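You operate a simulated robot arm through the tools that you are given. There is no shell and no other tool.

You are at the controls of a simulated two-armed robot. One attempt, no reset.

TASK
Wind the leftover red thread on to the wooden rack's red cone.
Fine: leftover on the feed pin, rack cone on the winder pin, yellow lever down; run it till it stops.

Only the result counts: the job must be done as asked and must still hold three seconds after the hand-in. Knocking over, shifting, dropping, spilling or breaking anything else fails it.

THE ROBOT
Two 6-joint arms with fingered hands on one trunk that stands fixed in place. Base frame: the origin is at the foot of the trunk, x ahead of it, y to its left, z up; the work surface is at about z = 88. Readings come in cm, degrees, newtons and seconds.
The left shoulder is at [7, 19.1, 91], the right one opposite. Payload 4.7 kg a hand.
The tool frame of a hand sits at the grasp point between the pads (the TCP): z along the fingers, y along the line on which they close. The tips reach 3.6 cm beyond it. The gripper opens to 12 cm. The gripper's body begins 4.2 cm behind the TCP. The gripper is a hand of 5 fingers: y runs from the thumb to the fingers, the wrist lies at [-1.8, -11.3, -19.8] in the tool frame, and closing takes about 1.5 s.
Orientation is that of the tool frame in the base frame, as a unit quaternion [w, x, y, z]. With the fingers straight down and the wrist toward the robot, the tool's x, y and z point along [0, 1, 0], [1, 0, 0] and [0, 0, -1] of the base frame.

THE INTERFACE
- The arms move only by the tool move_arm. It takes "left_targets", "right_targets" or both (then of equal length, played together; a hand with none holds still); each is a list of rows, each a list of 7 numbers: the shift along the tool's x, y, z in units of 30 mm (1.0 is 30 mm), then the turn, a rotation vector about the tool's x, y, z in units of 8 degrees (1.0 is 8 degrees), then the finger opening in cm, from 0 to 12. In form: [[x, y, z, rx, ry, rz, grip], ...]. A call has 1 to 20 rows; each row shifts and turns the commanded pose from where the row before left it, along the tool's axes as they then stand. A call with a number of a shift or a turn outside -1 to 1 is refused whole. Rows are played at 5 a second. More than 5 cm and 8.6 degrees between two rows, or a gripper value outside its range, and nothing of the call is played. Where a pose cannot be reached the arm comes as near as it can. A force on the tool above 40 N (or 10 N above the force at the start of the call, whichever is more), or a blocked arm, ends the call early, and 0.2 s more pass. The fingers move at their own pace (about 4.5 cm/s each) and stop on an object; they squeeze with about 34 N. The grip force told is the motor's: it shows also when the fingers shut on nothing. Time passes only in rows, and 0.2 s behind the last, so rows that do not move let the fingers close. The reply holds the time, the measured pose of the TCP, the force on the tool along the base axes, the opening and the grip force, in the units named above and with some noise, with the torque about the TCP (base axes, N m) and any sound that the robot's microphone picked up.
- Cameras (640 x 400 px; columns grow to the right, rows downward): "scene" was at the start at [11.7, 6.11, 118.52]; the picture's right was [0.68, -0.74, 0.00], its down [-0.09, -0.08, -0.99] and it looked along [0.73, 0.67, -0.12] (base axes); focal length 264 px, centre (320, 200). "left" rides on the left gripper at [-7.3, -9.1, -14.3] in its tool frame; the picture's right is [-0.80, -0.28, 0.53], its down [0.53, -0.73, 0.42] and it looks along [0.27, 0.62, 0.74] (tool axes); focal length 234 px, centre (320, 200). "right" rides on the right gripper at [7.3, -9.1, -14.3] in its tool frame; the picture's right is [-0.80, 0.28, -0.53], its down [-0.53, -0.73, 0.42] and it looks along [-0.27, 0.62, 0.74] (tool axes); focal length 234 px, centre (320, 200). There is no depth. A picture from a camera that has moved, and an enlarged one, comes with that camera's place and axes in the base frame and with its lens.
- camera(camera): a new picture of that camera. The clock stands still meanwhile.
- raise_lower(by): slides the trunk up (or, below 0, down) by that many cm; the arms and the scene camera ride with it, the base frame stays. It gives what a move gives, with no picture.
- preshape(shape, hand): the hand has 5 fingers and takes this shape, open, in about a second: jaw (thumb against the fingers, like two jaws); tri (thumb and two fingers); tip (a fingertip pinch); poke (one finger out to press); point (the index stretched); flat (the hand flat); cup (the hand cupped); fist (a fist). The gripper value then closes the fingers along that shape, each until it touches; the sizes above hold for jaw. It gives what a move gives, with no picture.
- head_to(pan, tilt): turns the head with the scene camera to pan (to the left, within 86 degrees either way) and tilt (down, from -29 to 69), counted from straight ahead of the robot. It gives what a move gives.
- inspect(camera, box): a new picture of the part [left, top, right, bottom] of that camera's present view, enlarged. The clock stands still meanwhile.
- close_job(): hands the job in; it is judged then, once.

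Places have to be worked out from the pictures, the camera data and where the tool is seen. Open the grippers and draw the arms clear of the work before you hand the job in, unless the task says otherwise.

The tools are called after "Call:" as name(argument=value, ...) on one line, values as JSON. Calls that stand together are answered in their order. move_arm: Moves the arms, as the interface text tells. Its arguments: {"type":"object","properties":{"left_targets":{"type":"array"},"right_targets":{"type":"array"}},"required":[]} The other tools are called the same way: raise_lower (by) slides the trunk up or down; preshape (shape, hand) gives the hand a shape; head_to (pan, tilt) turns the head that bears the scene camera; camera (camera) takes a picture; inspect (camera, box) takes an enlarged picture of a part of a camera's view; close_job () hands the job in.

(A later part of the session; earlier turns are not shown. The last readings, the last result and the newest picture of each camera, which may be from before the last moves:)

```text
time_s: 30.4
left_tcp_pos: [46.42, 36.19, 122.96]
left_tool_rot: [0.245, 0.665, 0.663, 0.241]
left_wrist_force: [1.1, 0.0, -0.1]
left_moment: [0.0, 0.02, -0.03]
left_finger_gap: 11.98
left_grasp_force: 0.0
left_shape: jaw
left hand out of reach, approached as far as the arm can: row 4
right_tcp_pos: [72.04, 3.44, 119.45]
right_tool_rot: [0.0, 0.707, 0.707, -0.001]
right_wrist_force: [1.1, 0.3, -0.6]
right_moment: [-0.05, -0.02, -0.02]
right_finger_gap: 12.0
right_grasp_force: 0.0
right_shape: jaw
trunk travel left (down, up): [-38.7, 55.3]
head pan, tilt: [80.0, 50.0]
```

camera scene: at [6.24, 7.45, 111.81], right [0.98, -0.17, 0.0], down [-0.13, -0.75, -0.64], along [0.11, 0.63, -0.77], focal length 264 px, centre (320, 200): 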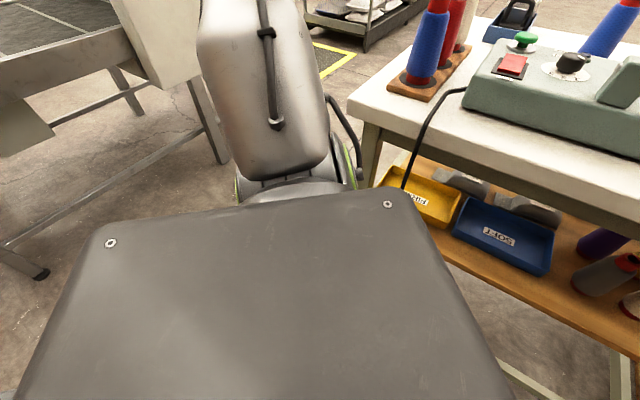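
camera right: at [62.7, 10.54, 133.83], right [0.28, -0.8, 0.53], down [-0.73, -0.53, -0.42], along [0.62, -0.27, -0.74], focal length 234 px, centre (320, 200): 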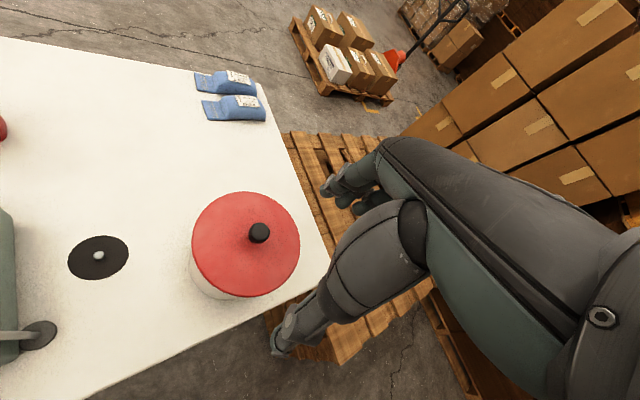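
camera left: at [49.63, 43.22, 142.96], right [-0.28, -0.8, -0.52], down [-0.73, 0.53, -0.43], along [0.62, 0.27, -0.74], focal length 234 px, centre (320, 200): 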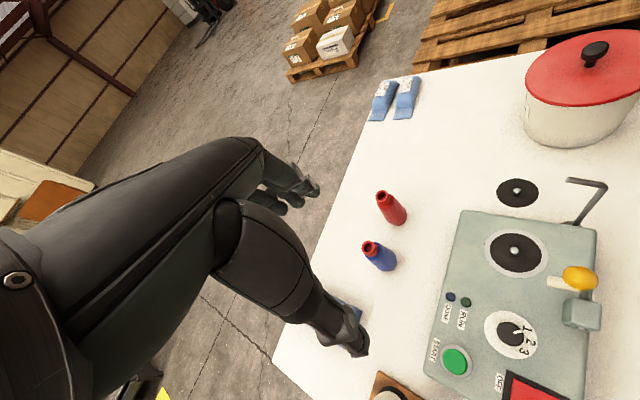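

More motion was possible with the tilt. Let me see the arm's shape now.

Call:
head_to(pan=65, tilt=0)

Call:
camera(camera="scene")

```text
time_s: 31.6
left_tcp_pos: [46.28, 36.16, 123.05]
left_tool_rot: [0.244, 0.665, 0.663, 0.242]
left_wrist_force: [0.2, -0.1, -0.1]
left_moment: [-0.01, -0.01, 0.0]
left_finger_gap: 11.99
left_grasp_force: 0.1
left_shape: jaw
right_tcp_pos: [71.96, 3.32, 119.46]
right_tool_rot: [0.0, 0.707, 0.708, 0.0]
right_wrist_force: [0.4, 0.0, 0.1]
right_moment: [0.02, 0.02, 0.03]
right_finger_gap: 11.96
right_grasp_force: 0.0
right_shape: jaw
trunk travel left (down, up): [-38.7, 55.3]
head pan, tilt: [65.0, 0.0]
```

```text
taken
camera scene: at [8.7, 8.02, 119.58], right [0.91, -0.42, 0.0], down [0.0, 0.0, -1.0], along [0.42, 0.91, 0.0], focal length 264 px, centre (320, 200)
```

scene: 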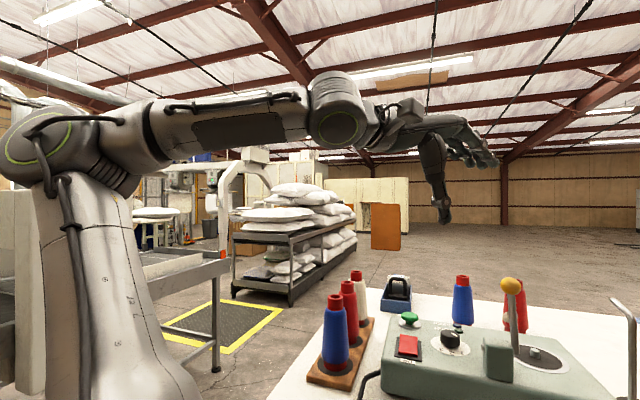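

The hand tilts OK. I'll tilt further and keep extending forward/inward at height to get the arm into an extended configuration, then re-point the fingers down later.

Call:
move_arm(left_targets=[[-0.5, 0.77, 0.64, 0, 0, 0, 12], [-0.5, 0.77, 0.64, -1, 0, 0, 12], [-0.5, 0.66, 0.75, -1, 0, 0, 12], [-0.5, 0.54, 0.84, 0, 0, 0, 12], [-0.5, 0.54, 0.84, 0, 0, 0, 12], [-0.5, 0.54, 0.84, 0, 0, 0, 12]])

```text
time_s: 33.0
left_tcp_pos: [57.64, 37.9, 119.39]
left_tool_rot: [0.334, 0.624, 0.624, 0.333]
left_wrist_force: [0.6, -0.2, -0.6]
left_moment: [0.02, 0.01, -0.01]
left_finger_gap: 11.99
left_grasp_force: 0.0
left_shape: jaw
left hand out of reach, approached as far as the arm can: row 1, 2, 3, 4, 5, 6
right_tcp_pos: [71.98, 3.36, 119.5]
right_tool_rot: [0.0, 0.708, 0.707, -0.001]
right_wrist_force: [0.4, -0.1, 0.3]
right_moment: [-0.01, 0.03, 0.0]
right_finger_gap: 11.96
right_grasp_force: 0.1
right_shape: jaw
trunk travel left (down, up): [-38.7, 55.3]
head pan, tilt: [65.0, 0.0]
```

I'll test whether small steps behave differently (to tell a joint limit from a speed/singularity limit).

Call:
move_arm(left_targets=[[0, 0.2, 0.25, 0, 0, 0, 12], [0, 0.2, 0.25, 0, 0, 0, 12], [0, 0.2, 0.25, 0, 0, 0, 12], [0, 0.2, 0.25, 0, 0, 0, 12]])

Call:
move_arm(left_targets=[[0.5, 0, 0, 0, 0, 0, 12], [0.5, 0, 0, 0, 0, 0, 12], [0.5, 0, 0, 0, 0, 0, 12]])

Call:
move_arm(left_targets=[[0, 0, 0, 0, -1, 0, 12], [0, 0, 0, 0, -1, 0, 12]])

```text
time_s: 34.0
left_tcp_pos: [60.12, 39.83, 119.05]
left_tool_rot: [0.334, 0.624, 0.623, 0.333]
left_wrist_force: [0.7, 0.1, 0.1]
left_moment: [-0.01, 0.0, 0.02]
left_finger_gap: 11.98
left_grasp_force: 0.0
left_shape: jaw
left hand out of reach, approached as far as the arm can: row 1, 2, 3, 4
right_tcp_pos: [71.93, 3.36, 119.55]
right_tool_rot: [0.0, 0.707, 0.707, 0.0]
right_wrist_force: [0.2, 0.3, 0.5]
right_moment: [0.0, -0.03, 0.01]
right_finger_gap: 11.98
right_grasp_force: 0.0
right_shape: jaw
trunk travel left (down, up): [-38.7, 55.3]
head pan, tilt: [65.0, 0.0]
```

```text
time_s: 34.8
left_tcp_pos: [60.08, 44.26, 119.01]
left_tool_rot: [0.333, 0.623, 0.624, 0.332]
left_wrist_force: [0.1, 0.7, -0.1]
left_moment: [-0.02, 0.0, 0.0]
left_finger_gap: 12.01
left_grasp_force: 0.0
left_shape: jaw
right_tcp_pos: [71.93, 3.37, 119.41]
right_tool_rot: [-0.001, 0.707, 0.707, 0.0]
right_wrist_force: [0.3, 0.5, -0.1]
right_moment: [-0.01, -0.01, -0.01]
right_finger_gap: 11.99
right_grasp_force: 0.0
right_shape: jaw
trunk travel left (down, up): [-38.7, 55.3]
head pan, tilt: [65.0, 0.0]
```

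```text
time_s: 35.4
left_tcp_pos: [60.15, 44.11, 119.27]
left_tool_rot: [0.417, 0.664, 0.571, 0.243]
left_wrist_force: [-0.7, -0.1, -0.5]
left_moment: [0.02, -0.01, 0.0]
left_finger_gap: 11.98
left_grasp_force: 0.0
left_shape: jaw
right_tcp_pos: [71.87, 3.33, 119.5]
right_tool_rot: [0.001, 0.707, 0.708, 0.0]
right_wrist_force: [0.5, 0.8, -0.5]
right_moment: [0.0, -0.02, 0.01]
right_finger_gap: 11.96
right_grasp_force: 0.0
right_shape: jaw
trunk travel left (down, up): [-38.7, 55.3]
head pan, tilt: [65.0, 0.0]
```

Moving +y is free but inward isn't. Since the cones stand upright, a side grasp with a forward-pointing hand may suit this arm much better; I'll rotate the left hand (81° total) into a palm-right, fingers-horizontal pose.

Call:
move_arm(left_targets=[[0, 0, 0, 0, -0.53, -0.85, 12], [0, 0, 0, 0, -0.53, -0.85, 12], [0, 0, 0, 0, -0.53, -0.85, 12], [0, 0, 0, 0, -0.53, -0.85, 12], [0, 0, 0, 0, -0.53, -0.85, 12], [0, 0, 0, 0, -0.53, -0.85, 12], [0, 0, 0, 0, -0.53, -0.85, 12], [0, 0, 0, 0, -0.53, -0.85, 12], [0, 0, 0, 0, -0.53, -0.85, 12], [0, 0, 0, 0, -0.53, -0.85, 12]])

Call:
camera(camera="scene")

```text
time_s: 37.6
left_tcp_pos: [59.83, 44.44, 119.2]
left_tool_rot: [0.647, 0.277, 0.657, -0.27]
left_wrist_force: [1.0, 0.6, 0.7]
left_moment: [0.02, 0.01, -0.02]
left_finger_gap: 12.02
left_grasp_force: 0.0
left_shape: jaw
left hand out of reach, approached as far as the arm can: row 10
right_tcp_pos: [71.83, 3.4, 119.58]
right_tool_rot: [0.0, 0.707, 0.707, 0.0]
right_wrist_force: [1.2, -0.7, 0.1]
right_moment: [-0.03, -0.01, -0.02]
right_finger_gap: 11.97
right_grasp_force: 0.1
right_shape: jaw
trunk travel left (down, up): [-38.7, 55.3]
head pan, tilt: [65.0, 0.0]
```

```text
taken
camera scene: at [8.72, 8.09, 119.59], right [0.91, -0.42, 0.0], down [0.0, 0.0, -1.0], along [0.42, 0.91, 0.0], focal length 264 px, centre (320, 200)
```

scene: 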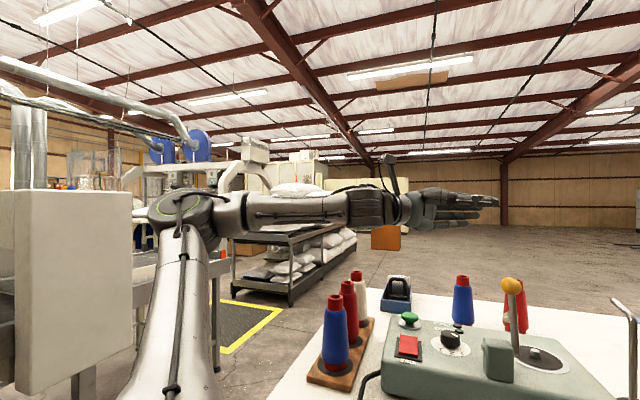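

The side-grasp orientation is reachable. Now I'll test extending forward ~15 cm in this orientation at this safe height.

Call:
move_arm(left_targets=[[0, 0.7, 0.7, 0, 0, 0, 12], [0, 0.7, 0.7, 0, 0, 0, 12], [0, 0.7, 0.7, 0, 0, 0, 12], [0, 0.7, 0.7, 0, 0, 0, 12], [0, 0.7, 0.7, 0, 0, 0, 12]])

```text
time_s: 38.8
left_tcp_pos: [62.72, 47.23, 118.25]
left_tool_rot: [0.616, 0.292, 0.672, -0.289]
left_wrist_force: [0.1, 0.0, -0.9]
left_moment: [-0.02, 0.02, 0.01]
left_finger_gap: 11.97
left_grasp_force: 0.1
left_shape: jaw
left hand out of reach, approached as far as the arm can: row 1, 2, 3, 4, 5
right_tcp_pos: [72.0, 3.24, 119.54]
right_tool_rot: [-0.001, 0.707, 0.707, 0.001]
right_wrist_force: [-0.5, -0.1, 0.6]
right_moment: [0.02, 0.01, 0.0]
right_finger_gap: 11.98
right_grasp_force: 0.0
right_shape: jaw
trunk travel left (down, up): [-38.7, 55.3]
head pan, tilt: [65.0, 0.0]
```

The evidence (forearm always folded forward over a near-vertical upper arm, no forward lean) suggests the left arm is in a folded-back shoulder configuration, unlike the right. I'll raise the trunk for clearance and check the surroundings before unfolding it by sweeping outward and over the top.

Call:
raise_lower(by=45)

Call:
head_to(pan=86, tilt=10)

Call:
camera(camera="scene")

Call:
head_to(pan=-40, tilt=10)

Call:
camera(camera="scene")

```text
refused: 45 is not a number from -40 to 40
```

```text
time_s: 39.6
left_tcp_pos: [62.61, 47.31, 118.34]
left_tool_rot: [0.617, 0.294, 0.671, -0.287]
left_wrist_force: [-0.3, -0.6, 0.1]
left_moment: [0.05, -0.03, 0.0]
left_finger_gap: 12.02
left_grasp_force: 0.1
left_shape: jaw
right_tcp_pos: [71.91, 3.45, 119.46]
right_tool_rot: [0.0, 0.707, 0.707, 0.0]
right_wrist_force: [0.0, -0.8, 0.3]
right_moment: [0.0, 0.0, 0.02]
right_finger_gap: 12.0
right_grasp_force: 0.1
right_shape: jaw
trunk travel left (down, up): [-38.7, 55.3]
head pan, tilt: [85.9, 10.0]
```

```text
taken
camera scene: at [5.58, 9.13, 117.99], right [1.0, -0.07, 0.0], down [-0.01, -0.17, -0.98], along [0.07, 0.98, -0.17], focal length 264 px, centre (320, 200)
```

scene: 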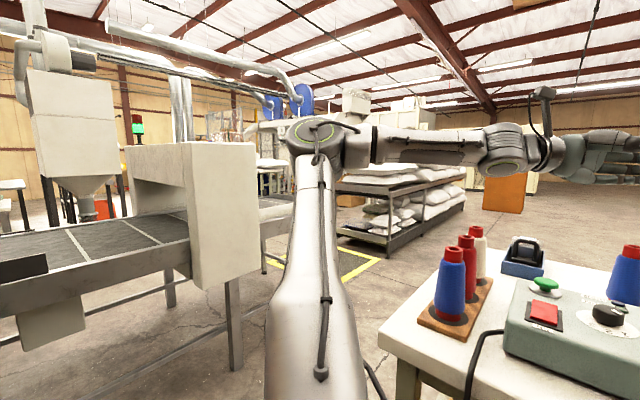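

```text
time_s: 41.7
left_tcp_pos: [62.64, 47.41, 118.33]
left_tool_rot: [0.616, 0.294, 0.672, -0.287]
left_wrist_force: [0.5, -0.2, 0.3]
left_moment: [-0.03, 0.0, 0.02]
left_finger_gap: 11.97
left_grasp_force: 0.0
left_shape: jaw
right_tcp_pos: [71.85, 3.44, 119.64]
right_tool_rot: [0.0, 0.707, 0.707, 0.0]
right_wrist_force: [-0.1, -0.2, -0.1]
right_moment: [0.0, 0.01, 0.01]
right_finger_gap: 11.98
right_grasp_force: 0.1
right_shape: jaw
trunk travel left (down, up): [-38.7, 55.3]
head pan, tilt: [-40.0, 10.0]
```

```text
taken
camera scene: at [12.03, -6.1, 117.99], right [-0.64, -0.77, 0.0], down [-0.13, 0.11, -0.98], along [0.75, -0.63, -0.17], focal length 264 px, centre (320, 200)
```

scene: 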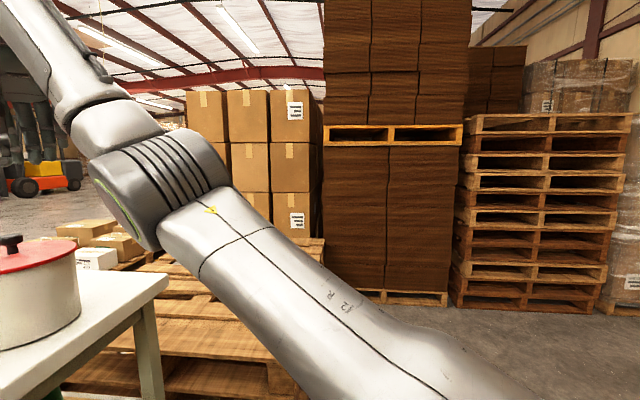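

The right upper arm shows its smooth marked side to the head while the left shows its cable side, confirming that the left arm's base joint is turned about 180°. I'll raise the trunk 40 and sweep the left arm outward about its tilted base axis with the hand co-rotating.

Call:
raise_lower(by=40)

Call:
move_arm(left_targets=[[0.594, 0.518, -0.988, -0.4175, 0.125, -0.185, 12], [0.594, 0.518, -0.988, -0.4175, 0.125, -0.185, 12], [0.594, 0.518, -0.988, -0.4175, 0.125, -0.185, 12], [0.594, 0.518, -0.988, -0.4175, 0.125, -0.185, 12], [0.594, 0.518, -0.988, -0.4175, 0.125, -0.185, 12], [0.594, 0.518, -0.988, -0.4175, 0.125, -0.185, 12], [0.594, 0.518, -0.988, -0.4175, 0.125, -0.185, 12], [0.594, 0.518, -0.988, -0.4175, 0.125, -0.185, 12], [0.594, 0.518, -0.988, -0.4175, 0.125, -0.185, 12], [0.594, 0.518, -0.988, -0.4175, 0.125, -0.185, 12]])

```text
time_s: 45.5
left_tcp_pos: [62.55, 47.34, 158.4]
left_tool_rot: [0.617, 0.289, 0.671, -0.291]
left_wrist_force: [0.3, 0.3, -0.5]
left_moment: [-0.01, -0.03, 0.0]
left_finger_gap: 11.98
left_grasp_force: 0.1
left_shape: jaw
right_tcp_pos: [71.93, 3.38, 159.4]
right_tool_rot: [0.0, 0.708, 0.707, 0.0]
right_wrist_force: [-0.4, -0.2, 0.1]
right_moment: [0.0, 0.02, 0.01]
right_finger_gap: 11.98
right_grasp_force: 0.1
right_shape: jaw
trunk travel left (down, up): [-78.7, 15.3]
head pan, tilt: [-40.0, 10.0]
```

```text
time_s: 47.7
left_tcp_pos: [53.59, 48.37, 140.68]
left_tool_rot: [0.572, 0.037, 0.808, -0.134]
left_wrist_force: [-0.1, 0.3, 0.6]
left_moment: [0.02, 0.04, 0.02]
left_finger_gap: 11.98
left_grasp_force: 0.0
left_shape: jaw
left hand out of reach, approached as far as the arm can: row 2, 3, 4, 5, 6, 7, 8, 9, 10
right_tcp_pos: [72.04, 3.33, 159.53]
right_tool_rot: [0.0, 0.707, 0.707, 0.001]
right_wrist_force: [0.4, 0.2, 0.2]
right_moment: [0.01, -0.01, 0.01]
right_finger_gap: 11.99
right_grasp_force: 0.0
right_shape: jaw
trunk travel left (down, up): [-78.7, 15.3]
head pan, tilt: [-40.0, 10.0]
```

The outward sweep slid off (it started on the limit). I'll retreat first — hand back and up — then try moving outward from there.

Call:
move_arm(left_targets=[[-0.6, -0.4, -0.7, 0, 0, 0, 12], [-0.6, -0.4, -0.7, 0, 0, 0, 12], [-0.6, -0.4, -0.7, 0, 0, 0, 12], [-0.6, -0.4, -0.7, 0, 0, 0, 12]])

Call:
move_arm(left_targets=[[-0.09, 0.96, -0.26, 0, 0, 0, 12], [-0.09, 0.96, -0.26, 0, 0, 0, 12], [-0.09, 0.96, -0.26, 0, 0, 0, 12], [-0.09, 0.96, -0.26, 0, 0, 0, 12]])

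Call:
head_to(pan=75, tilt=0)

Call:
camera(camera="scene")

```text
time_s: 48.7
left_tcp_pos: [47.39, 45.21, 151.28]
left_tool_rot: [0.572, 0.038, 0.808, -0.136]
left_wrist_force: [0.7, 0.6, 0.3]
left_moment: [0.01, 0.0, 0.01]
left_finger_gap: 12.01
left_grasp_force: 0.1
left_shape: jaw
left hand out of reach, approached as far as the arm can: row 1
right_tcp_pos: [71.73, 3.2, 159.6]
right_tool_rot: [0.0, 0.707, 0.707, 0.001]
right_wrist_force: [-0.5, 0.5, 0.7]
right_moment: [0.01, -0.02, 0.02]
right_finger_gap: 11.98
right_grasp_force: 0.0
right_shape: jaw
trunk travel left (down, up): [-78.7, 15.3]
head pan, tilt: [-40.0, 10.0]
```

```text
time_s: 49.7
left_tcp_pos: [48.02, 46.28, 152.13]
left_tool_rot: [0.572, 0.037, 0.808, -0.136]
left_wrist_force: [0.6, 0.3, 0.8]
left_moment: [-0.02, -0.02, -0.03]
left_finger_gap: 12.0
left_grasp_force: 0.0
left_shape: jaw
left hand out of reach, approached as far as the arm can: row 1, 2, 3, 4
right_tcp_pos: [71.93, 3.48, 159.58]
right_tool_rot: [0.001, 0.708, 0.707, 0.0]
right_wrist_force: [0.2, -0.1, 0.6]
right_moment: [-0.01, -0.02, 0.01]
right_finger_gap: 11.97
right_grasp_force: 0.0
right_shape: jaw
trunk travel left (down, up): [-78.7, 15.3]
head pan, tilt: [-40.0, 10.0]
```

```text
time_s: 51.7
left_tcp_pos: [47.95, 46.21, 152.14]
left_tool_rot: [0.572, 0.038, 0.808, -0.137]
left_wrist_force: [-0.1, -0.4, 0.5]
left_moment: [0.01, 0.02, 0.0]
left_finger_gap: 12.0
left_grasp_force: 0.1
left_shape: jaw
right_tcp_pos: [71.84, 3.42, 159.54]
right_tool_rot: [0.0, 0.707, 0.707, 0.0]
right_wrist_force: [0.1, -0.4, 0.2]
right_moment: [0.01, -0.02, -0.03]
right_finger_gap: 11.96
right_grasp_force: 0.1
right_shape: jaw
trunk travel left (down, up): [-78.7, 15.3]
head pan, tilt: [75.0, 0.0]
```

```text
taken
camera scene: at [7.25, 8.57, 159.59], right [0.97, -0.26, 0.0], down [0.0, 0.0, -1.0], along [0.26, 0.97, 0.0], focal length 264 px, centre (320, 200)
```

scene: 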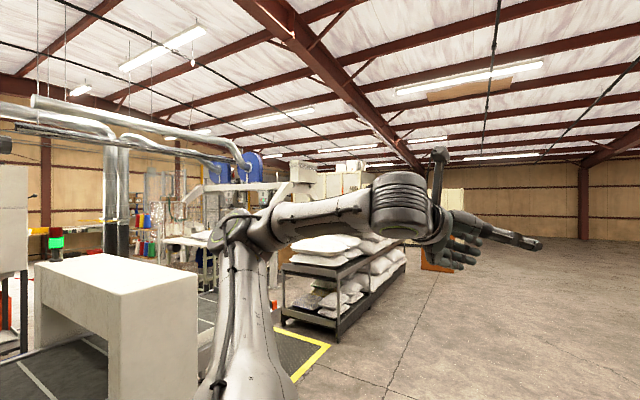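

Outward translation is blocked in this wrist posture. The base axis probably tilts ~45° outward; I'll try the co-rotating sweep with that axis from this retreated pose.

Call:
move_arm(left_targets=[[0.573, 0.767, -0.128, -0.381, 0.252, -0.2, 12], [0.573, 0.767, -0.128, -0.381, 0.252, -0.2, 12], [0.573, 0.767, -0.128, -0.381, 0.252, -0.2, 12], [0.573, 0.767, -0.128, -0.381, 0.252, -0.2, 12], [0.573, 0.767, -0.128, -0.381, 0.252, -0.2, 12]])

```text
time_s: 52.9
left_tcp_pos: [46.54, 51.48, 142.02]
left_tool_rot: [0.486, -0.084, 0.867, -0.066]
left_wrist_force: [-0.4, 0.0, -0.5]
left_moment: [-0.01, 0.04, -0.03]
left_finger_gap: 12.02
left_grasp_force: 0.0
left_shape: jaw
left hand out of reach, approached as far as the arm can: row 1, 2, 3, 4, 5
right_tcp_pos: [72.32, 3.73, 159.35]
right_tool_rot: [0.0, 0.707, 0.707, -0.002]
right_wrist_force: [0.6, 1.4, -0.7]
right_moment: [-0.02, 0.03, 0.03]
right_finger_gap: 11.95
right_grasp_force: 0.0
right_shape: jaw
trunk travel left (down, up): [-78.7, 15.3]
head pan, tilt: [75.0, 0.0]
```

I need a clearer picture of the shoulder joints; I'll look down at both shoulders for comparison.

Call:
head_to(pan=86, tilt=55)

Call:
camera(camera="scene")

Call:
head_to(pan=86, tilt=25)

Call:
camera(camera="scene")

Call:
head_to(pan=-86, tilt=55)

Call:
camera(camera="scene")

Call:
head_to(pan=-65, tilt=25)

Call:
camera(camera="scene")

```text
time_s: 54.1
left_tcp_pos: [46.35, 51.26, 142.22]
left_tool_rot: [0.488, -0.082, 0.866, -0.065]
left_wrist_force: [0.0, -0.2, 0.1]
left_moment: [0.01, -0.01, -0.02]
left_finger_gap: 12.0
left_grasp_force: 0.1
left_shape: jaw
right_tcp_pos: [71.98, 3.34, 159.5]
right_tool_rot: [0.001, 0.707, 0.707, 0.0]
right_wrist_force: [-0.1, -0.3, 0.0]
right_moment: [-0.03, 0.02, 0.0]
right_finger_gap: 11.97
right_grasp_force: 0.1
right_shape: jaw
trunk travel left (down, up): [-78.7, 15.3]
head pan, tilt: [85.9, 55.0]
```

```text
taken
camera scene: at [5.48, 7.12, 151.15], right [1.0, -0.07, 0.0], down [-0.06, -0.82, -0.57], along [0.04, 0.57, -0.82], focal length 264 px, centre (320, 200)
```

scene: 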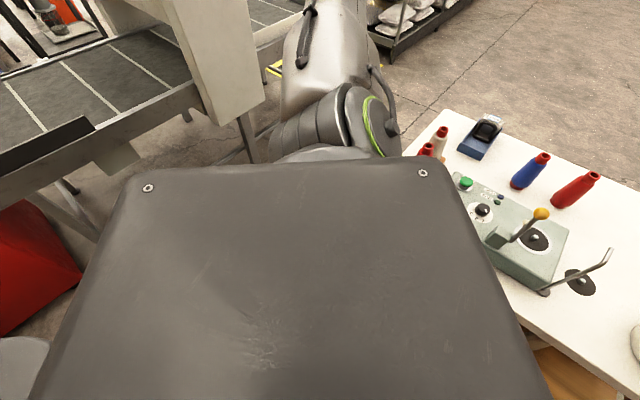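

```text
time_s: 55.1
left_tcp_pos: [46.28, 51.17, 142.31]
left_tool_rot: [0.487, -0.082, 0.867, -0.063]
left_wrist_force: [0.3, -0.4, 0.2]
left_moment: [-0.01, -0.01, -0.02]
left_finger_gap: 12.0
left_grasp_force: 0.1
left_shape: jaw
right_tcp_pos: [71.8, 3.39, 159.6]
right_tool_rot: [0.0, 0.707, 0.707, 0.0]
right_wrist_force: [-0.6, -0.3, 0.6]
right_moment: [-0.01, 0.03, -0.01]
right_finger_gap: 11.98
right_grasp_force: 0.1
right_shape: jaw
trunk travel left (down, up): [-78.7, 15.3]
head pan, tilt: [85.9, 25.0]
```

```text
taken
camera scene: at [5.55, 9.05, 155.55], right [1.0, -0.07, 0.0], down [-0.03, -0.42, -0.91], along [0.06, 0.9, -0.42], focal length 264 px, centre (320, 200)
```

scene: 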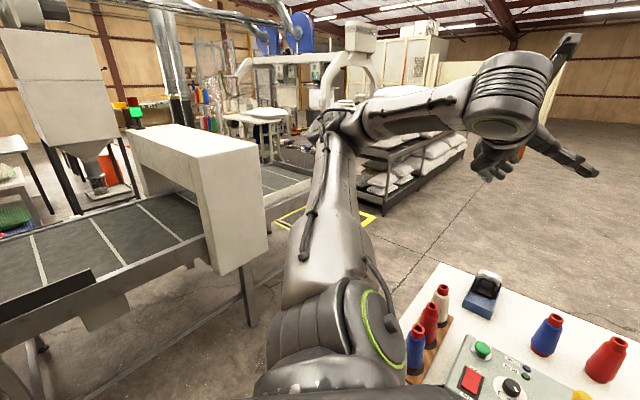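

```text
time_s: 57.7
left_tcp_pos: [46.36, 51.05, 142.23]
left_tool_rot: [0.488, -0.083, 0.867, -0.064]
left_wrist_force: [0.1, -0.5, -0.1]
left_moment: [-0.03, 0.03, -0.03]
left_finger_gap: 11.98
left_grasp_force: 0.2
left_shape: jaw
right_tcp_pos: [71.93, 3.28, 159.53]
right_tool_rot: [0.0, 0.707, 0.707, 0.0]
right_wrist_force: [0.0, -0.5, 0.6]
right_moment: [0.02, -0.02, 0.03]
right_finger_gap: 11.98
right_grasp_force: 0.2
right_shape: jaw
trunk travel left (down, up): [-78.7, 15.3]
head pan, tilt: [-85.9, 55.0]
```

```text
taken
camera scene: at [5.43, -7.32, 151.16], right [-1.0, -0.07, 0.0], down [-0.06, 0.82, -0.57], along [0.04, -0.57, -0.82], focal length 264 px, centre (320, 200)
```

scene: 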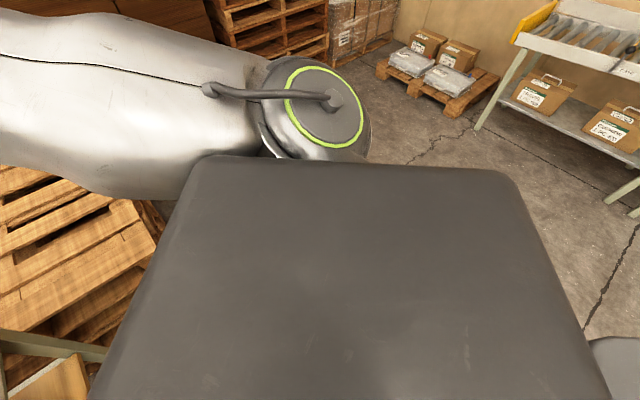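

```text
time_s: 58.6
left_tcp_pos: [46.33, 51.22, 142.29]
left_tool_rot: [0.489, -0.082, 0.866, -0.063]
left_wrist_force: [-0.2, -0.9, 0.1]
left_moment: [-0.02, 0.0, -0.03]
left_finger_gap: 12.02
left_grasp_force: 0.0
left_shape: jaw
right_tcp_pos: [71.92, 3.45, 159.62]
right_tool_rot: [0.0, 0.707, 0.707, 0.0]
right_wrist_force: [-0.7, 0.0, 0.3]
right_moment: [0.01, 0.01, 0.01]
right_finger_gap: 11.96
right_grasp_force: 0.0
right_shape: jaw
trunk travel left (down, up): [-78.7, 15.3]
head pan, tilt: [-65.0, 25.0]
```

```text
taken
camera scene: at [8.8, -8.48, 155.55], right [-0.91, -0.42, 0.0], down [-0.18, 0.38, -0.91], along [0.38, -0.82, -0.42], focal length 264 px, centre (320, 200)
```

scene: 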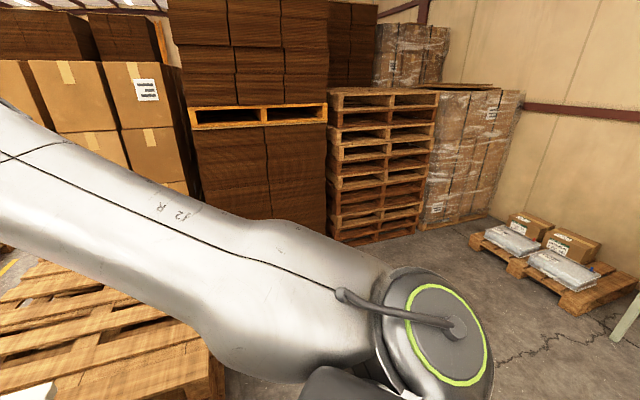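

I have too little certainty about the left arm's kinematics, so let me test the right arm's freedom: move it 18 cm to the left (toward the feed-pin column) at this safe height.

Call:
move_arm(right_targets=[[1, 0, 0, 0, 0, 0, 12], [1, 0, 0, 0, 0, 0, 12], [1, 0, 0, 0, 0, 0, 12], [1, 0, 0, 0, 0, 0, 12], [1, 0, 0, 0, 0, 0, 12], [1, 0, 0, 0, 0, 0, 12]])

Call:
move_arm(right_targets=[[0, 0, 1, 0, 0, 0, 12], [0, 0, 1, 0, 0, 0, 12], [0, 0, 1, 0, 0, 0, 12], [0, 0, 1, 0, 0, 0, 12], [0, 0, 1, 0, 0, 0, 12], [0, 0, 1, 0, 0, 0, 12]])

```text
time_s: 60.2
left_tcp_pos: [46.46, 51.19, 142.2]
left_tool_rot: [0.487, -0.082, 0.867, -0.064]
left_wrist_force: [0.3, 0.4, 0.0]
left_moment: [0.0, -0.02, 0.01]
left_finger_gap: 11.99
left_grasp_force: 0.0
left_shape: jaw
right_tcp_pos: [71.57, 11.78, 156.45]
right_tool_rot: [-0.026, 0.728, 0.685, 0.004]
right_wrist_force: [0.8, -0.2, -0.6]
right_moment: [0.03, -0.01, -0.01]
right_finger_gap: 11.99
right_grasp_force: 0.0
right_shape: jaw
right hand out of reach, approached as far as the arm can: row 2, 3, 4, 5, 6
trunk travel left (down, up): [-78.7, 15.3]
head pan, tilt: [-65.0, 25.0]
stopped in row 6 (right hand): the arm was blocked; the commanded pose is now the measured one
```

```text
time_s: 61.6
left_tcp_pos: [46.39, 51.37, 142.18]
left_tool_rot: [0.488, -0.083, 0.867, -0.065]
left_wrist_force: [0.1, 1.4, 0.2]
left_moment: [0.03, -0.05, -0.02]
left_finger_gap: 11.98
left_grasp_force: 0.1
left_shape: jaw
right_tcp_pos: [76.89, 17.25, 142.02]
right_tool_rot: [-0.024, 0.726, 0.687, 0.003]
right_wrist_force: [-0.4, -0.1, 0.4]
right_moment: [0.01, 0.0, -0.03]
right_finger_gap: 12.03
right_grasp_force: 0.0
right_shape: jaw
right hand out of reach, approached as far as the arm can: row 1, 2, 3, 4, 5, 6
trunk travel left (down, up): [-78.7, 15.3]
head pan, tilt: [-65.0, 25.0]
```

The right arm was simply at full stretch. Now test retracting it toward the robot to see its inner limit.

Call:
move_arm(right_targets=[[0, -1, 0, 0, 0, 0, 12], [0, -1, 0, 0, 0, 0, 12], [0, -1, 0, 0, 0, 0, 12], [0, -1, 0, 0, 0, 0, 12], [0, -1, 0, 0, 0, 0, 12], [0, -1, 0, 0, 0, 0, 12], [0, -1, 0, 0, 0, 0, 12], [0, -1, 0, 0, 0, 0, 12]])

```text
time_s: 63.1
left_tcp_pos: [46.26, 51.22, 142.15]
left_tool_rot: [0.488, -0.082, 0.867, -0.064]
left_wrist_force: [0.9, -0.2, -0.3]
left_moment: [0.0, -0.02, 0.0]
left_finger_gap: 11.99
left_grasp_force: 0.0
left_shape: jaw
right_tcp_pos: [73.14, 18.41, 141.12]
right_tool_rot: [-0.087, 0.758, 0.645, -0.029]
right_wrist_force: [0.2, -0.5, 0.1]
right_moment: [-0.01, 0.04, -0.01]
right_finger_gap: 11.99
right_grasp_force: 0.0
right_shape: jaw
right hand out of reach, approached as far as the arm can: row 1, 2, 3, 4, 5, 6, 7
trunk travel left (down, up): [-78.7, 15.3]
head pan, tilt: [-65.0, 25.0]
stopped in row 7 (right hand): the arm was blocked; the commanded pose is now the measured one
```

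The right arm reports being blocked; let me look at both arms.

Call:
head_to(pan=0, tilt=10)

Call:
camera(camera="scene")

Call:
camera(camera="right")

Call:
camera(camera="left")

```text
time_s: 64.4
left_tcp_pos: [46.32, 51.26, 142.21]
left_tool_rot: [0.488, -0.082, 0.867, -0.064]
left_wrist_force: [-0.4, -0.3, 0.2]
left_moment: [-0.02, -0.01, -0.01]
left_finger_gap: 12.0
left_grasp_force: 0.1
left_shape: jaw
right_tcp_pos: [72.99, 18.59, 141.01]
right_tool_rot: [-0.086, 0.758, 0.646, -0.03]
right_wrist_force: [0.1, -0.1, 0.3]
right_moment: [0.0, 0.01, 0.04]
right_finger_gap: 11.99
right_grasp_force: 0.0
right_shape: jaw
trunk travel left (down, up): [-78.7, 15.3]
head pan, tilt: [0.0, 10.0]
```

```text
taken
camera scene: at [14.22, -0.13, 157.99], right [0.0, -1.0, 0.0], down [-0.17, 0.0, -0.98], along [0.98, 0.0, -0.17], focal length 264 px, centre (320, 200)
```

scene: 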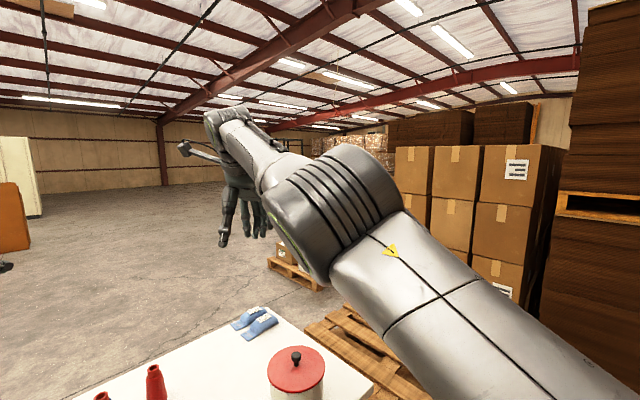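

```text
taken
camera right: at [67.43, 25.6, 157.22], right [0.22, -0.88, 0.42], down [-0.87, -0.37, -0.33], along [0.45, -0.29, -0.85], focal length 234 px, centre (320, 200)
```

right: 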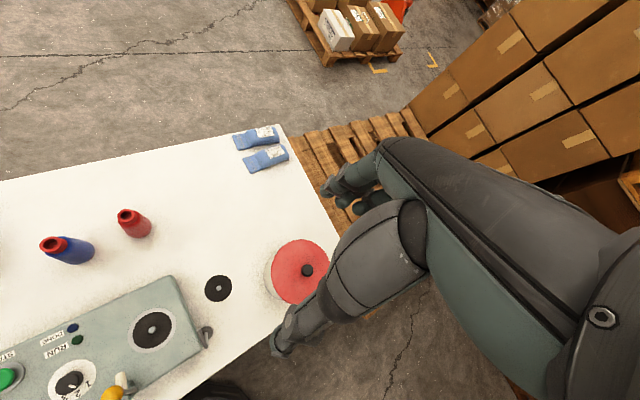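

```text
taken
camera left: at [38.46, 44.27, 157.37], right [0.88, -0.12, 0.45], down [0.15, -0.84, -0.52], along [0.45, 0.53, -0.72], focal length 234 px, centre (320, 200)
```

left: 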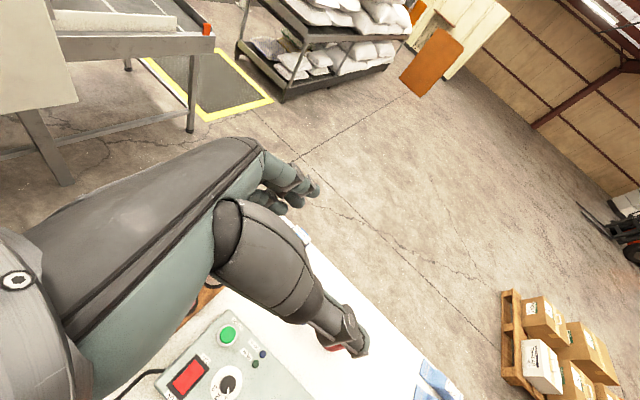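

I now suspect the left wrist's extension limit: with the elbow up, reaching outward needs the hand flexed back. I'll return the left hand to tool-down (14 rows), then test tilting the fingers backward (+rx) while extending.

Call:
move_arm(left_targets=[[0, 0, 0, 0.362, 0.472, 0.811, 12], [0, 0, 0, 0.362, 0.472, 0.811, 12], [0, 0, 0, 0.362, 0.472, 0.811, 12], [0, 0, 0, 0.362, 0.472, 0.811, 12], [0, 0, 0, 0.362, 0.472, 0.811, 12], [0, 0, 0, 0.362, 0.472, 0.811, 12], [0, 0, 0, 0.362, 0.472, 0.811, 12], [0, 0, 0, 0.362, 0.472, 0.811, 12], [0, 0, 0, 0.362, 0.472, 0.811, 12], [0, 0, 0, 0.362, 0.472, 0.811, 12], [0, 0, 0, 0.362, 0.472, 0.811, 12], [0, 0, 0, 0.362, 0.472, 0.811, 12], [0, 0, 0, 0.362, 0.472, 0.811, 12], [0, 0, 0, 0.362, 0.472, 0.811, 12]])

```text
time_s: 67.4
left_tcp_pos: [48.58, 44.89, 141.85]
left_tool_rot: [-0.001, 0.707, 0.707, 0.0]
left_wrist_force: [0.0, -0.3, 0.0]
left_moment: [0.04, 0.0, 0.0]
left_finger_gap: 12.0
left_grasp_force: 0.0
left_shape: jaw
left hand out of reach, approached as far as the arm can: row 1, 2, 3, 4, 5, 6, 7
right_tcp_pos: [73.06, 18.29, 141.08]
right_tool_rot: [-0.087, 0.757, 0.646, -0.029]
right_wrist_force: [0.6, 0.0, 0.2]
right_moment: [0.04, 0.05, -0.02]
right_finger_gap: 12.0
right_grasp_force: 0.1
right_shape: jaw
trunk travel left (down, up): [-78.7, 15.3]
head pan, tilt: [0.0, 10.0]
```

Back to tool-down. Now tilt fingers backward by 32° and then push outward/forward.

Call:
move_arm(left_targets=[[0, 0, 0, 1, 0, 0, 12], [0, 0, 0, 1, 0, 0, 12], [0, 0, 0, 1, 0, 0, 12], [0, 0, 0, 1, 0, 0, 12]])

Call:
move_arm(left_targets=[[0.3, 0.81, -0.5, 0, 0, 0, 12], [0.3, 0.81, -0.5, 0, 0, 0, 12], [0.3, 0.81, -0.5, 0, 0, 0, 12], [0.3, 0.81, -0.5, 0, 0, 0, 12], [0.3, 0.81, -0.5, 0, 0, 0, 12]])

```text
time_s: 68.4
left_tcp_pos: [44.0, 48.49, 140.06]
left_tool_rot: [-0.195, 0.679, 0.68, -0.196]
left_wrist_force: [0.0, 0.2, -0.2]
left_moment: [-0.02, 0.01, -0.01]
left_finger_gap: 11.99
left_grasp_force: 0.2
left_shape: jaw
left hand out of reach, approached as far as the arm can: row 2, 3, 4
right_tcp_pos: [72.97, 18.53, 141.07]
right_tool_rot: [-0.085, 0.758, 0.646, -0.03]
right_wrist_force: [1.3, 0.3, 1.0]
right_moment: [-0.01, 0.03, -0.01]
right_finger_gap: 12.01
right_grasp_force: 0.0
right_shape: jaw
trunk travel left (down, up): [-78.7, 15.3]
head pan, tilt: [0.0, 10.0]
```

```text
time_s: 69.6
left_tcp_pos: [49.75, 57.48, 137.35]
left_tool_rot: [-0.194, 0.679, 0.68, -0.195]
left_wrist_force: [0.3, 0.0, 0.6]
left_moment: [0.01, 0.01, 0.02]
left_finger_gap: 11.98
left_grasp_force: 0.1
left_shape: jaw
left hand out of reach, approached as far as the arm can: row 1, 2, 3, 4, 5
right_tcp_pos: [73.11, 18.74, 140.95]
right_tool_rot: [-0.087, 0.758, 0.646, -0.03]
right_wrist_force: [-0.1, -0.9, -0.9]
right_moment: [-0.03, 0.02, -0.01]
right_finger_gap: 11.98
right_grasp_force: 0.0
right_shape: jaw
trunk travel left (down, up): [-78.7, 15.3]
head pan, tilt: [0.0, 10.0]
```

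I'll go back to the known starting posture of the left arm (relative to the trunk), from which I can drive single-joint-like motions.

Call:
move_arm(left_targets=[[0, -0.5, 0, -1, 0, 0, 12], [0, -0.5, 0, -1, 0, 0, 12], [0, -0.5, 0, -1, 0, 0, 12], [0, -0.5, 0, -1, 0, 0, 12], [-0.55, -0.7, -0.95, 0, 0, 0, 12], [-0.55, -0.7, -0.95, 0, 0, 0, 12], [-0.55, -0.7, -0.95, 0, 0, 0, 12], [-0.55, -0.7, -0.95, 0, 0, 0, 12], [-0.55, -0.7, -0.95, 0, 0, 0, 12], [-0.55, -0.7, -0.95, 0, 0, 0, 12], [-0.55, -0.7, -0.95, 0, 0, 0, 12]])

```text
time_s: 72.0
left_tcp_pos: [34.38, 43.28, 160.18]
left_tool_rot: [-0.025, 0.706, 0.707, -0.025]
left_wrist_force: [-0.5, 0.5, 0.0]
left_moment: [-0.01, -0.04, 0.03]
left_finger_gap: 11.97
left_grasp_force: 0.0
left_shape: jaw
left hand out of reach, approached as far as the arm can: row 3, 4, 10, 11
right_tcp_pos: [72.77, 18.67, 141.17]
right_tool_rot: [-0.086, 0.758, 0.646, -0.028]
right_wrist_force: [-0.3, 0.0, -0.6]
right_moment: [-0.03, -0.04, -0.01]
right_finger_gap: 11.99
right_grasp_force: 0.1
right_shape: jaw
trunk travel left (down, up): [-78.7, 15.3]
head pan, tilt: [0.0, 10.0]
```

Near the starting posture now. I'll step to it exactly and then try opening the elbow (hand swinging up/outward, co-rotating).

Call:
move_arm(left_targets=[[0.5, -0.7, 0.15, 0, 0, 0, 12], [0.5, -0.7, 0.15, 0, 0, 0, 12]])

Call:
move_arm(left_targets=[[0.533, 0.217, -0.99, -0.376, -0.485, -0.309, 12], [0.533, 0.217, -0.99, -0.376, -0.485, -0.309, 12], [0.533, 0.217, -0.99, -0.376, -0.485, -0.309, 12], [0.533, 0.217, -0.99, -0.376, -0.485, -0.309, 12]])

Call:
head_to(pan=75, tilt=0)

Call:
camera(camera="scene")

```text
time_s: 72.6
left_tcp_pos: [30.12, 46.48, 159.08]
left_tool_rot: [-0.024, 0.706, 0.707, -0.026]
left_wrist_force: [-0.6, 1.1, 0.1]
left_moment: [-0.06, -0.03, 0.0]
left_finger_gap: 11.97
left_grasp_force: 0.0
left_shape: jaw
right_tcp_pos: [72.75, 18.81, 141.13]
right_tool_rot: [-0.086, 0.758, 0.646, -0.029]
right_wrist_force: [-0.2, 0.4, 0.1]
right_moment: [-0.05, 0.01, 0.01]
right_finger_gap: 11.98
right_grasp_force: 0.1
right_shape: jaw
trunk travel left (down, up): [-78.7, 15.3]
head pan, tilt: [0.0, 10.0]
```

```text
time_s: 73.6
left_tcp_pos: [32.14, 53.83, 170.57]
left_tool_rot: [0.143, 0.632, 0.76, -0.044]
left_wrist_force: [-0.3, 0.7, 0.2]
left_moment: [0.0, -0.01, 0.01]
left_finger_gap: 11.99
left_grasp_force: 0.1
left_shape: jaw
right_tcp_pos: [72.87, 18.54, 141.1]
right_tool_rot: [-0.087, 0.758, 0.646, -0.029]
right_wrist_force: [0.8, 0.4, -0.6]
right_moment: [-0.02, -0.03, -0.01]
right_finger_gap: 12.0
right_grasp_force: 0.0
right_shape: jaw
trunk travel left (down, up): [-78.7, 15.3]
head pan, tilt: [0.0, 10.0]
```

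```text
time_s: 75.1
left_tcp_pos: [32.08, 53.58, 170.53]
left_tool_rot: [0.142, 0.632, 0.76, -0.044]
left_wrist_force: [-0.8, -0.4, 0.0]
left_moment: [-0.01, 0.01, 0.02]
left_finger_gap: 11.99
left_grasp_force: 0.0
left_shape: jaw
right_tcp_pos: [72.96, 18.58, 141.06]
right_tool_rot: [-0.086, 0.758, 0.646, -0.03]
right_wrist_force: [0.1, 0.6, 1.0]
right_moment: [-0.03, 0.01, 0.03]
right_finger_gap: 12.01
right_grasp_force: 0.1
right_shape: jaw
trunk travel left (down, up): [-78.7, 15.3]
head pan, tilt: [75.0, 0.0]
```

```text
taken
camera scene: at [7.24, 8.58, 159.59], right [0.97, -0.26, 0.0], down [0.0, 0.0, -1.0], along [0.26, 0.97, 0.0], focal length 264 px, centre (320, 200)
```

scene: 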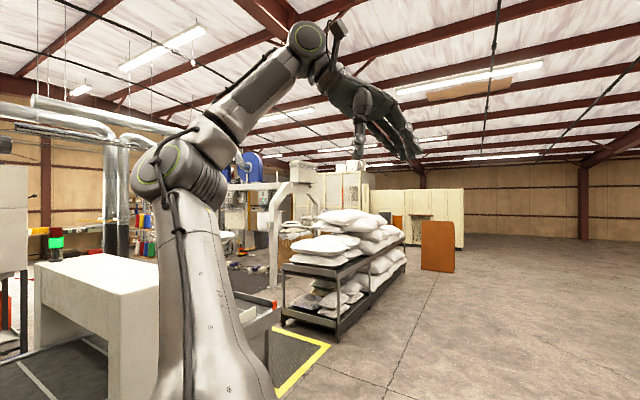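

That worked without limits, so opening the elbow with a co-rotating hand is the way. I continue with the same motion.

Call:
move_arm(left_targets=[[0.533, 0.217, -0.99, -0.376, -0.485, -0.309, 12], [0.533, 0.217, -0.99, -0.376, -0.485, -0.309, 12], [0.533, 0.217, -0.99, -0.376, -0.485, -0.309, 12], [0.533, 0.217, -0.99, -0.376, -0.485, -0.309, 12], [0.533, 0.217, -0.99, -0.376, -0.485, -0.309, 12], [0.533, 0.217, -0.99, -0.376, -0.485, -0.309, 12], [0.533, 0.217, -0.99, -0.376, -0.485, -0.309, 12], [0.533, 0.217, -0.99, -0.376, -0.485, -0.309, 12]])

Call:
camera(camera="scene")

```text
time_s: 76.9
left_tcp_pos: [24.0, 67.68, 183.66]
left_tool_rot: [0.432, 0.438, 0.785, -0.073]
left_wrist_force: [0.4, 0.1, -0.3]
left_moment: [-0.02, -0.03, -0.01]
left_finger_gap: 12.0
left_grasp_force: 0.0
left_shape: jaw
left hand out of reach, approached as far as the arm can: row 5, 6, 7, 8
right_tcp_pos: [73.12, 18.5, 141.05]
right_tool_rot: [-0.086, 0.758, 0.646, -0.029]
right_wrist_force: [0.2, 0.0, 0.2]
right_moment: [-0.01, 0.01, -0.03]
right_finger_gap: 12.0
right_grasp_force: 0.0
right_shape: jaw
trunk travel left (down, up): [-78.7, 15.3]
head pan, tilt: [75.0, 0.0]
```

```text
taken
camera scene: at [7.33, 8.63, 159.58], right [0.97, -0.26, 0.0], down [0.0, 0.0, -1.0], along [0.26, 0.97, 0.0], focal length 264 px, centre (320, 200)
```

scene: 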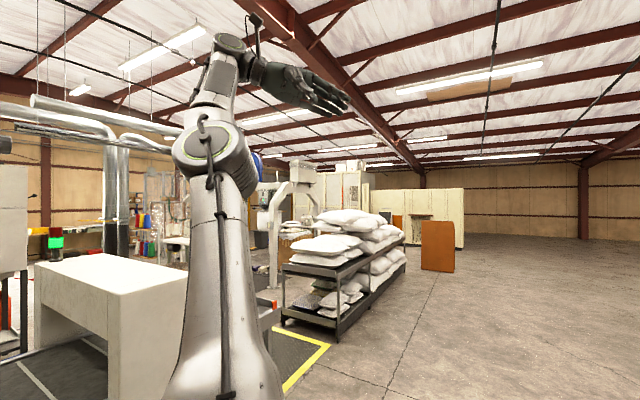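

The left arm is now nearly straight, pointing up and outward. Now I swing the whole straight arm forward about the shoulder with the hand co-rotating (first half).

Call:
move_arm(left_targets=[[-0.473, 0.65, 0.99, 0.371, 0.202, 0.046, 12], [-0.473, 0.65, 0.99, 0.371, 0.202, 0.046, 12], [-0.473, 0.65, 0.99, 0.371, 0.202, 0.046, 12], [-0.473, 0.65, 0.99, 0.371, 0.202, 0.046, 12], [-0.473, 0.65, 0.99, 0.371, 0.202, 0.046, 12], [-0.473, 0.65, 0.99, 0.371, 0.202, 0.046, 12]])

Call:
camera(camera="scene")

```text
time_s: 78.3
left_tcp_pos: [42.22, 56.8, 176.01]
left_tool_rot: [0.291, 0.519, 0.791, -0.146]
left_wrist_force: [-0.4, 0.0, 0.0]
left_moment: [-0.02, 0.0, -0.01]
left_finger_gap: 11.98
left_grasp_force: 0.1
left_shape: jaw
left hand out of reach, approached as far as the arm can: row 3, 4, 5, 6
right_tcp_pos: [72.98, 18.61, 140.99]
right_tool_rot: [-0.086, 0.758, 0.646, -0.03]
right_wrist_force: [0.0, -0.3, 0.0]
right_moment: [-0.01, 0.03, -0.03]
right_finger_gap: 11.99
right_grasp_force: 0.0
right_shape: jaw
trunk travel left (down, up): [-78.7, 15.3]
head pan, tilt: [75.0, 0.0]
```

```text
taken
camera scene: at [7.3, 8.52, 159.59], right [0.97, -0.26, 0.0], down [0.0, 0.0, -1.0], along [0.26, 0.97, 0.0], focal length 264 px, centre (320, 200)
```

scene: 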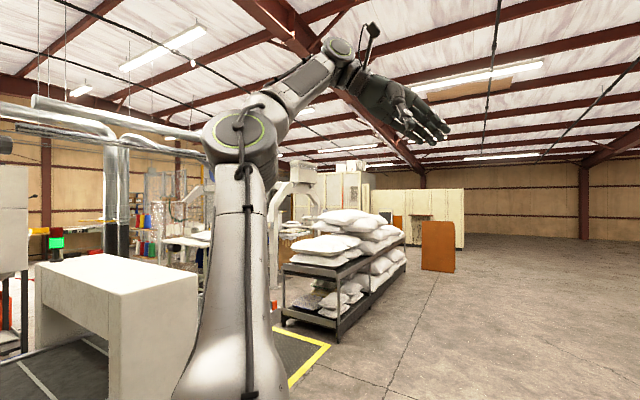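

The upper arm is aligned with the shoulder's base axis — a singular posture where it can't tip directly forward. I'll tip the arm in the direction its second joint allows (forward-outward-down) first.

Call:
move_arm(left_targets=[[0.487, 0.767, 0.863, 0.44, -0.23, -0.044, 12], [0.487, 0.767, 0.863, 0.44, -0.23, -0.044, 12], [0.487, 0.767, 0.863, 0.44, -0.23, -0.044, 12], [0.487, 0.767, 0.863, 0.44, -0.23, -0.044, 12], [0.487, 0.767, 0.863, 0.44, -0.23, -0.044, 12]])

Call:
camera(camera="scene")

```text
time_s: 79.5
left_tcp_pos: [49.66, 56.71, 157.37]
left_tool_rot: [0.269, 0.531, 0.741, -0.312]
left_wrist_force: [0.7, -0.3, -0.3]
left_moment: [-0.03, 0.0, 0.0]
left_finger_gap: 12.01
left_grasp_force: 0.0
left_shape: jaw
left hand out of reach, approached as far as the arm can: row 1, 2, 3, 4, 5
right_tcp_pos: [73.16, 18.71, 140.97]
right_tool_rot: [-0.086, 0.758, 0.646, -0.031]
right_wrist_force: [-0.4, 1.1, 0.1]
right_moment: [-0.02, 0.0, 0.02]
right_finger_gap: 12.0
right_grasp_force: 0.2
right_shape: jaw
trunk travel left (down, up): [-78.7, 15.3]
head pan, tilt: [75.0, 0.0]
```

```text
taken
camera scene: at [7.43, 8.8, 159.57], right [0.97, -0.26, 0.0], down [0.0, 0.0, -1.0], along [0.26, 0.97, 0.0], focal length 264 px, centre (320, 200)
```

scene: 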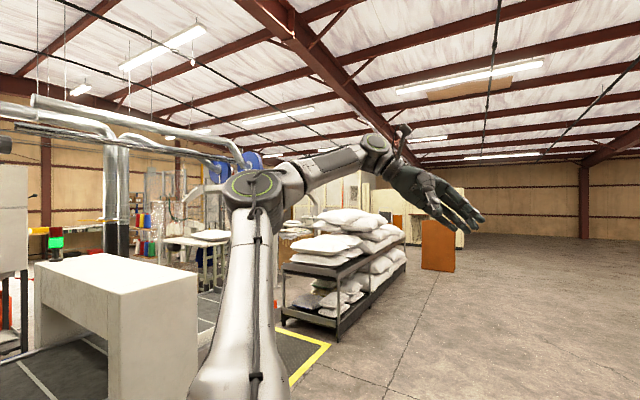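

The elbow tipped outward-down as intended (shoulder's second joint axis is along x). I raise the trunk a bit for clearance and continue tipping about the x-axis by ~22°.

Call:
raise_lower(by=14)

Call:
move_arm(left_targets=[[0.924, 0.272, 0.149, 0.165, -0.537, -0.038, 12], [0.924, 0.272, 0.149, 0.165, -0.537, -0.038, 12], [0.924, 0.272, 0.149, 0.165, -0.537, -0.038, 12], [0.924, 0.272, 0.149, 0.165, -0.537, -0.038, 12], [0.924, 0.272, 0.149, 0.165, -0.537, -0.038, 12]])

Call:
camera(camera="scene")

```text
time_s: 81.2
left_tcp_pos: [49.65, 56.53, 171.71]
left_tool_rot: [0.269, 0.532, 0.741, -0.31]
left_wrist_force: [-0.6, 0.3, -0.4]
left_moment: [0.0, 0.03, -0.01]
left_finger_gap: 11.99
left_grasp_force: 0.2
left_shape: jaw
right_tcp_pos: [72.97, 18.59, 155.01]
right_tool_rot: [-0.086, 0.758, 0.646, -0.029]
right_wrist_force: [0.2, 0.0, -0.2]
right_moment: [-0.02, 0.0, -0.03]
right_finger_gap: 11.97
right_grasp_force: 0.0
right_shape: jaw
trunk travel left (down, up): [-92.7, 1.3]
head pan, tilt: [75.0, 0.0]
```

```text
time_s: 82.4
left_tcp_pos: [52.69, 61.9, 158.6]
left_tool_rot: [0.367, 0.469, 0.664, -0.452]
left_wrist_force: [0.4, 0.6, 0.0]
left_moment: [0.04, -0.01, -0.01]
left_finger_gap: 11.98
left_grasp_force: 0.0
left_shape: jaw
left hand out of reach, approached as far as the arm can: row 3, 4, 5
right_tcp_pos: [73.04, 19.05, 154.85]
right_tool_rot: [-0.086, 0.758, 0.646, -0.03]
right_wrist_force: [-0.4, 1.2, -0.9]
right_moment: [-0.04, 0.01, 0.02]
right_finger_gap: 11.99
right_grasp_force: 0.1
right_shape: jaw
trunk travel left (down, up): [-92.7, 1.3]
head pan, tilt: [75.0, 0.0]
```

```text
taken
camera scene: at [7.3, 9.1, 173.56], right [0.97, -0.26, 0.0], down [0.0, 0.0, -1.0], along [0.26, 0.97, 0.0], focal length 264 px, centre (320, 200)
```

scene: 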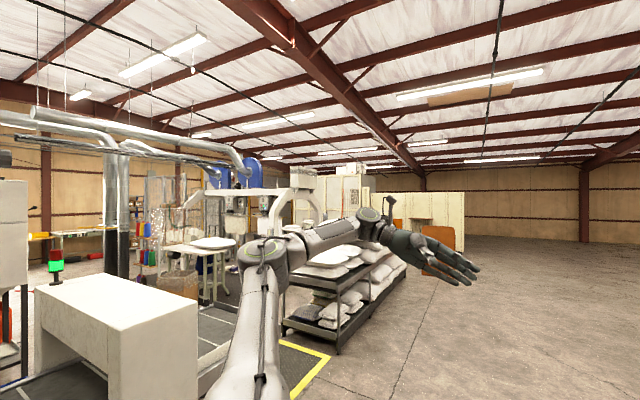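

Good: the upper arm now points outward. Before swinging it around toward the front, I move the right arm out of the way to its own side.

Call:
move_arm(right_targets=[[-1, 0, 0, 0, 0, 0, 12], [-1, 0, 0, 0, 0, 0, 12], [-1, 0, 0, 0, 0, 0, 12], [-1, 0, 0, 0, 0, 0, 12], [-1, 0, 0, 0, 0, 0, 12], [-1, 0, 0, 0, 0, 0, 12], [-1, 0, 0, 0, 0, 0, 12], [-1, 0, 0, 0, 0, 0, 12], [-1, 0, 0, 0, 0, 0, 12], [-1, 0, 0, 0, 0, 0, 12], [-1, 0, 0, 0, 0, 0, 12], [-1, 0, 0, 0, 0, 0, 12]])

```text
time_s: 85.0
left_tcp_pos: [52.6, 61.33, 158.97]
left_tool_rot: [0.366, 0.47, 0.665, -0.451]
left_wrist_force: [-0.1, 0.0, 0.0]
left_moment: [-0.04, -0.03, 0.0]
left_finger_gap: 11.99
left_grasp_force: 0.0
left_shape: jaw
right_tcp_pos: [82.78, -8.93, 161.29]
right_tool_rot: [-0.085, 0.757, 0.648, -0.028]
right_wrist_force: [0.3, -0.5, -0.1]
right_moment: [-0.04, -0.01, 0.0]
right_finger_gap: 11.98
right_grasp_force: 0.1
right_shape: jaw
right hand out of reach, approached as far as the arm can: row 1, 2, 3, 4, 5, 6, 7, 8, 9, 10, 11, 12
trunk travel left (down, up): [-92.7, 1.3]
head pan, tilt: [75.0, 0.0]
```

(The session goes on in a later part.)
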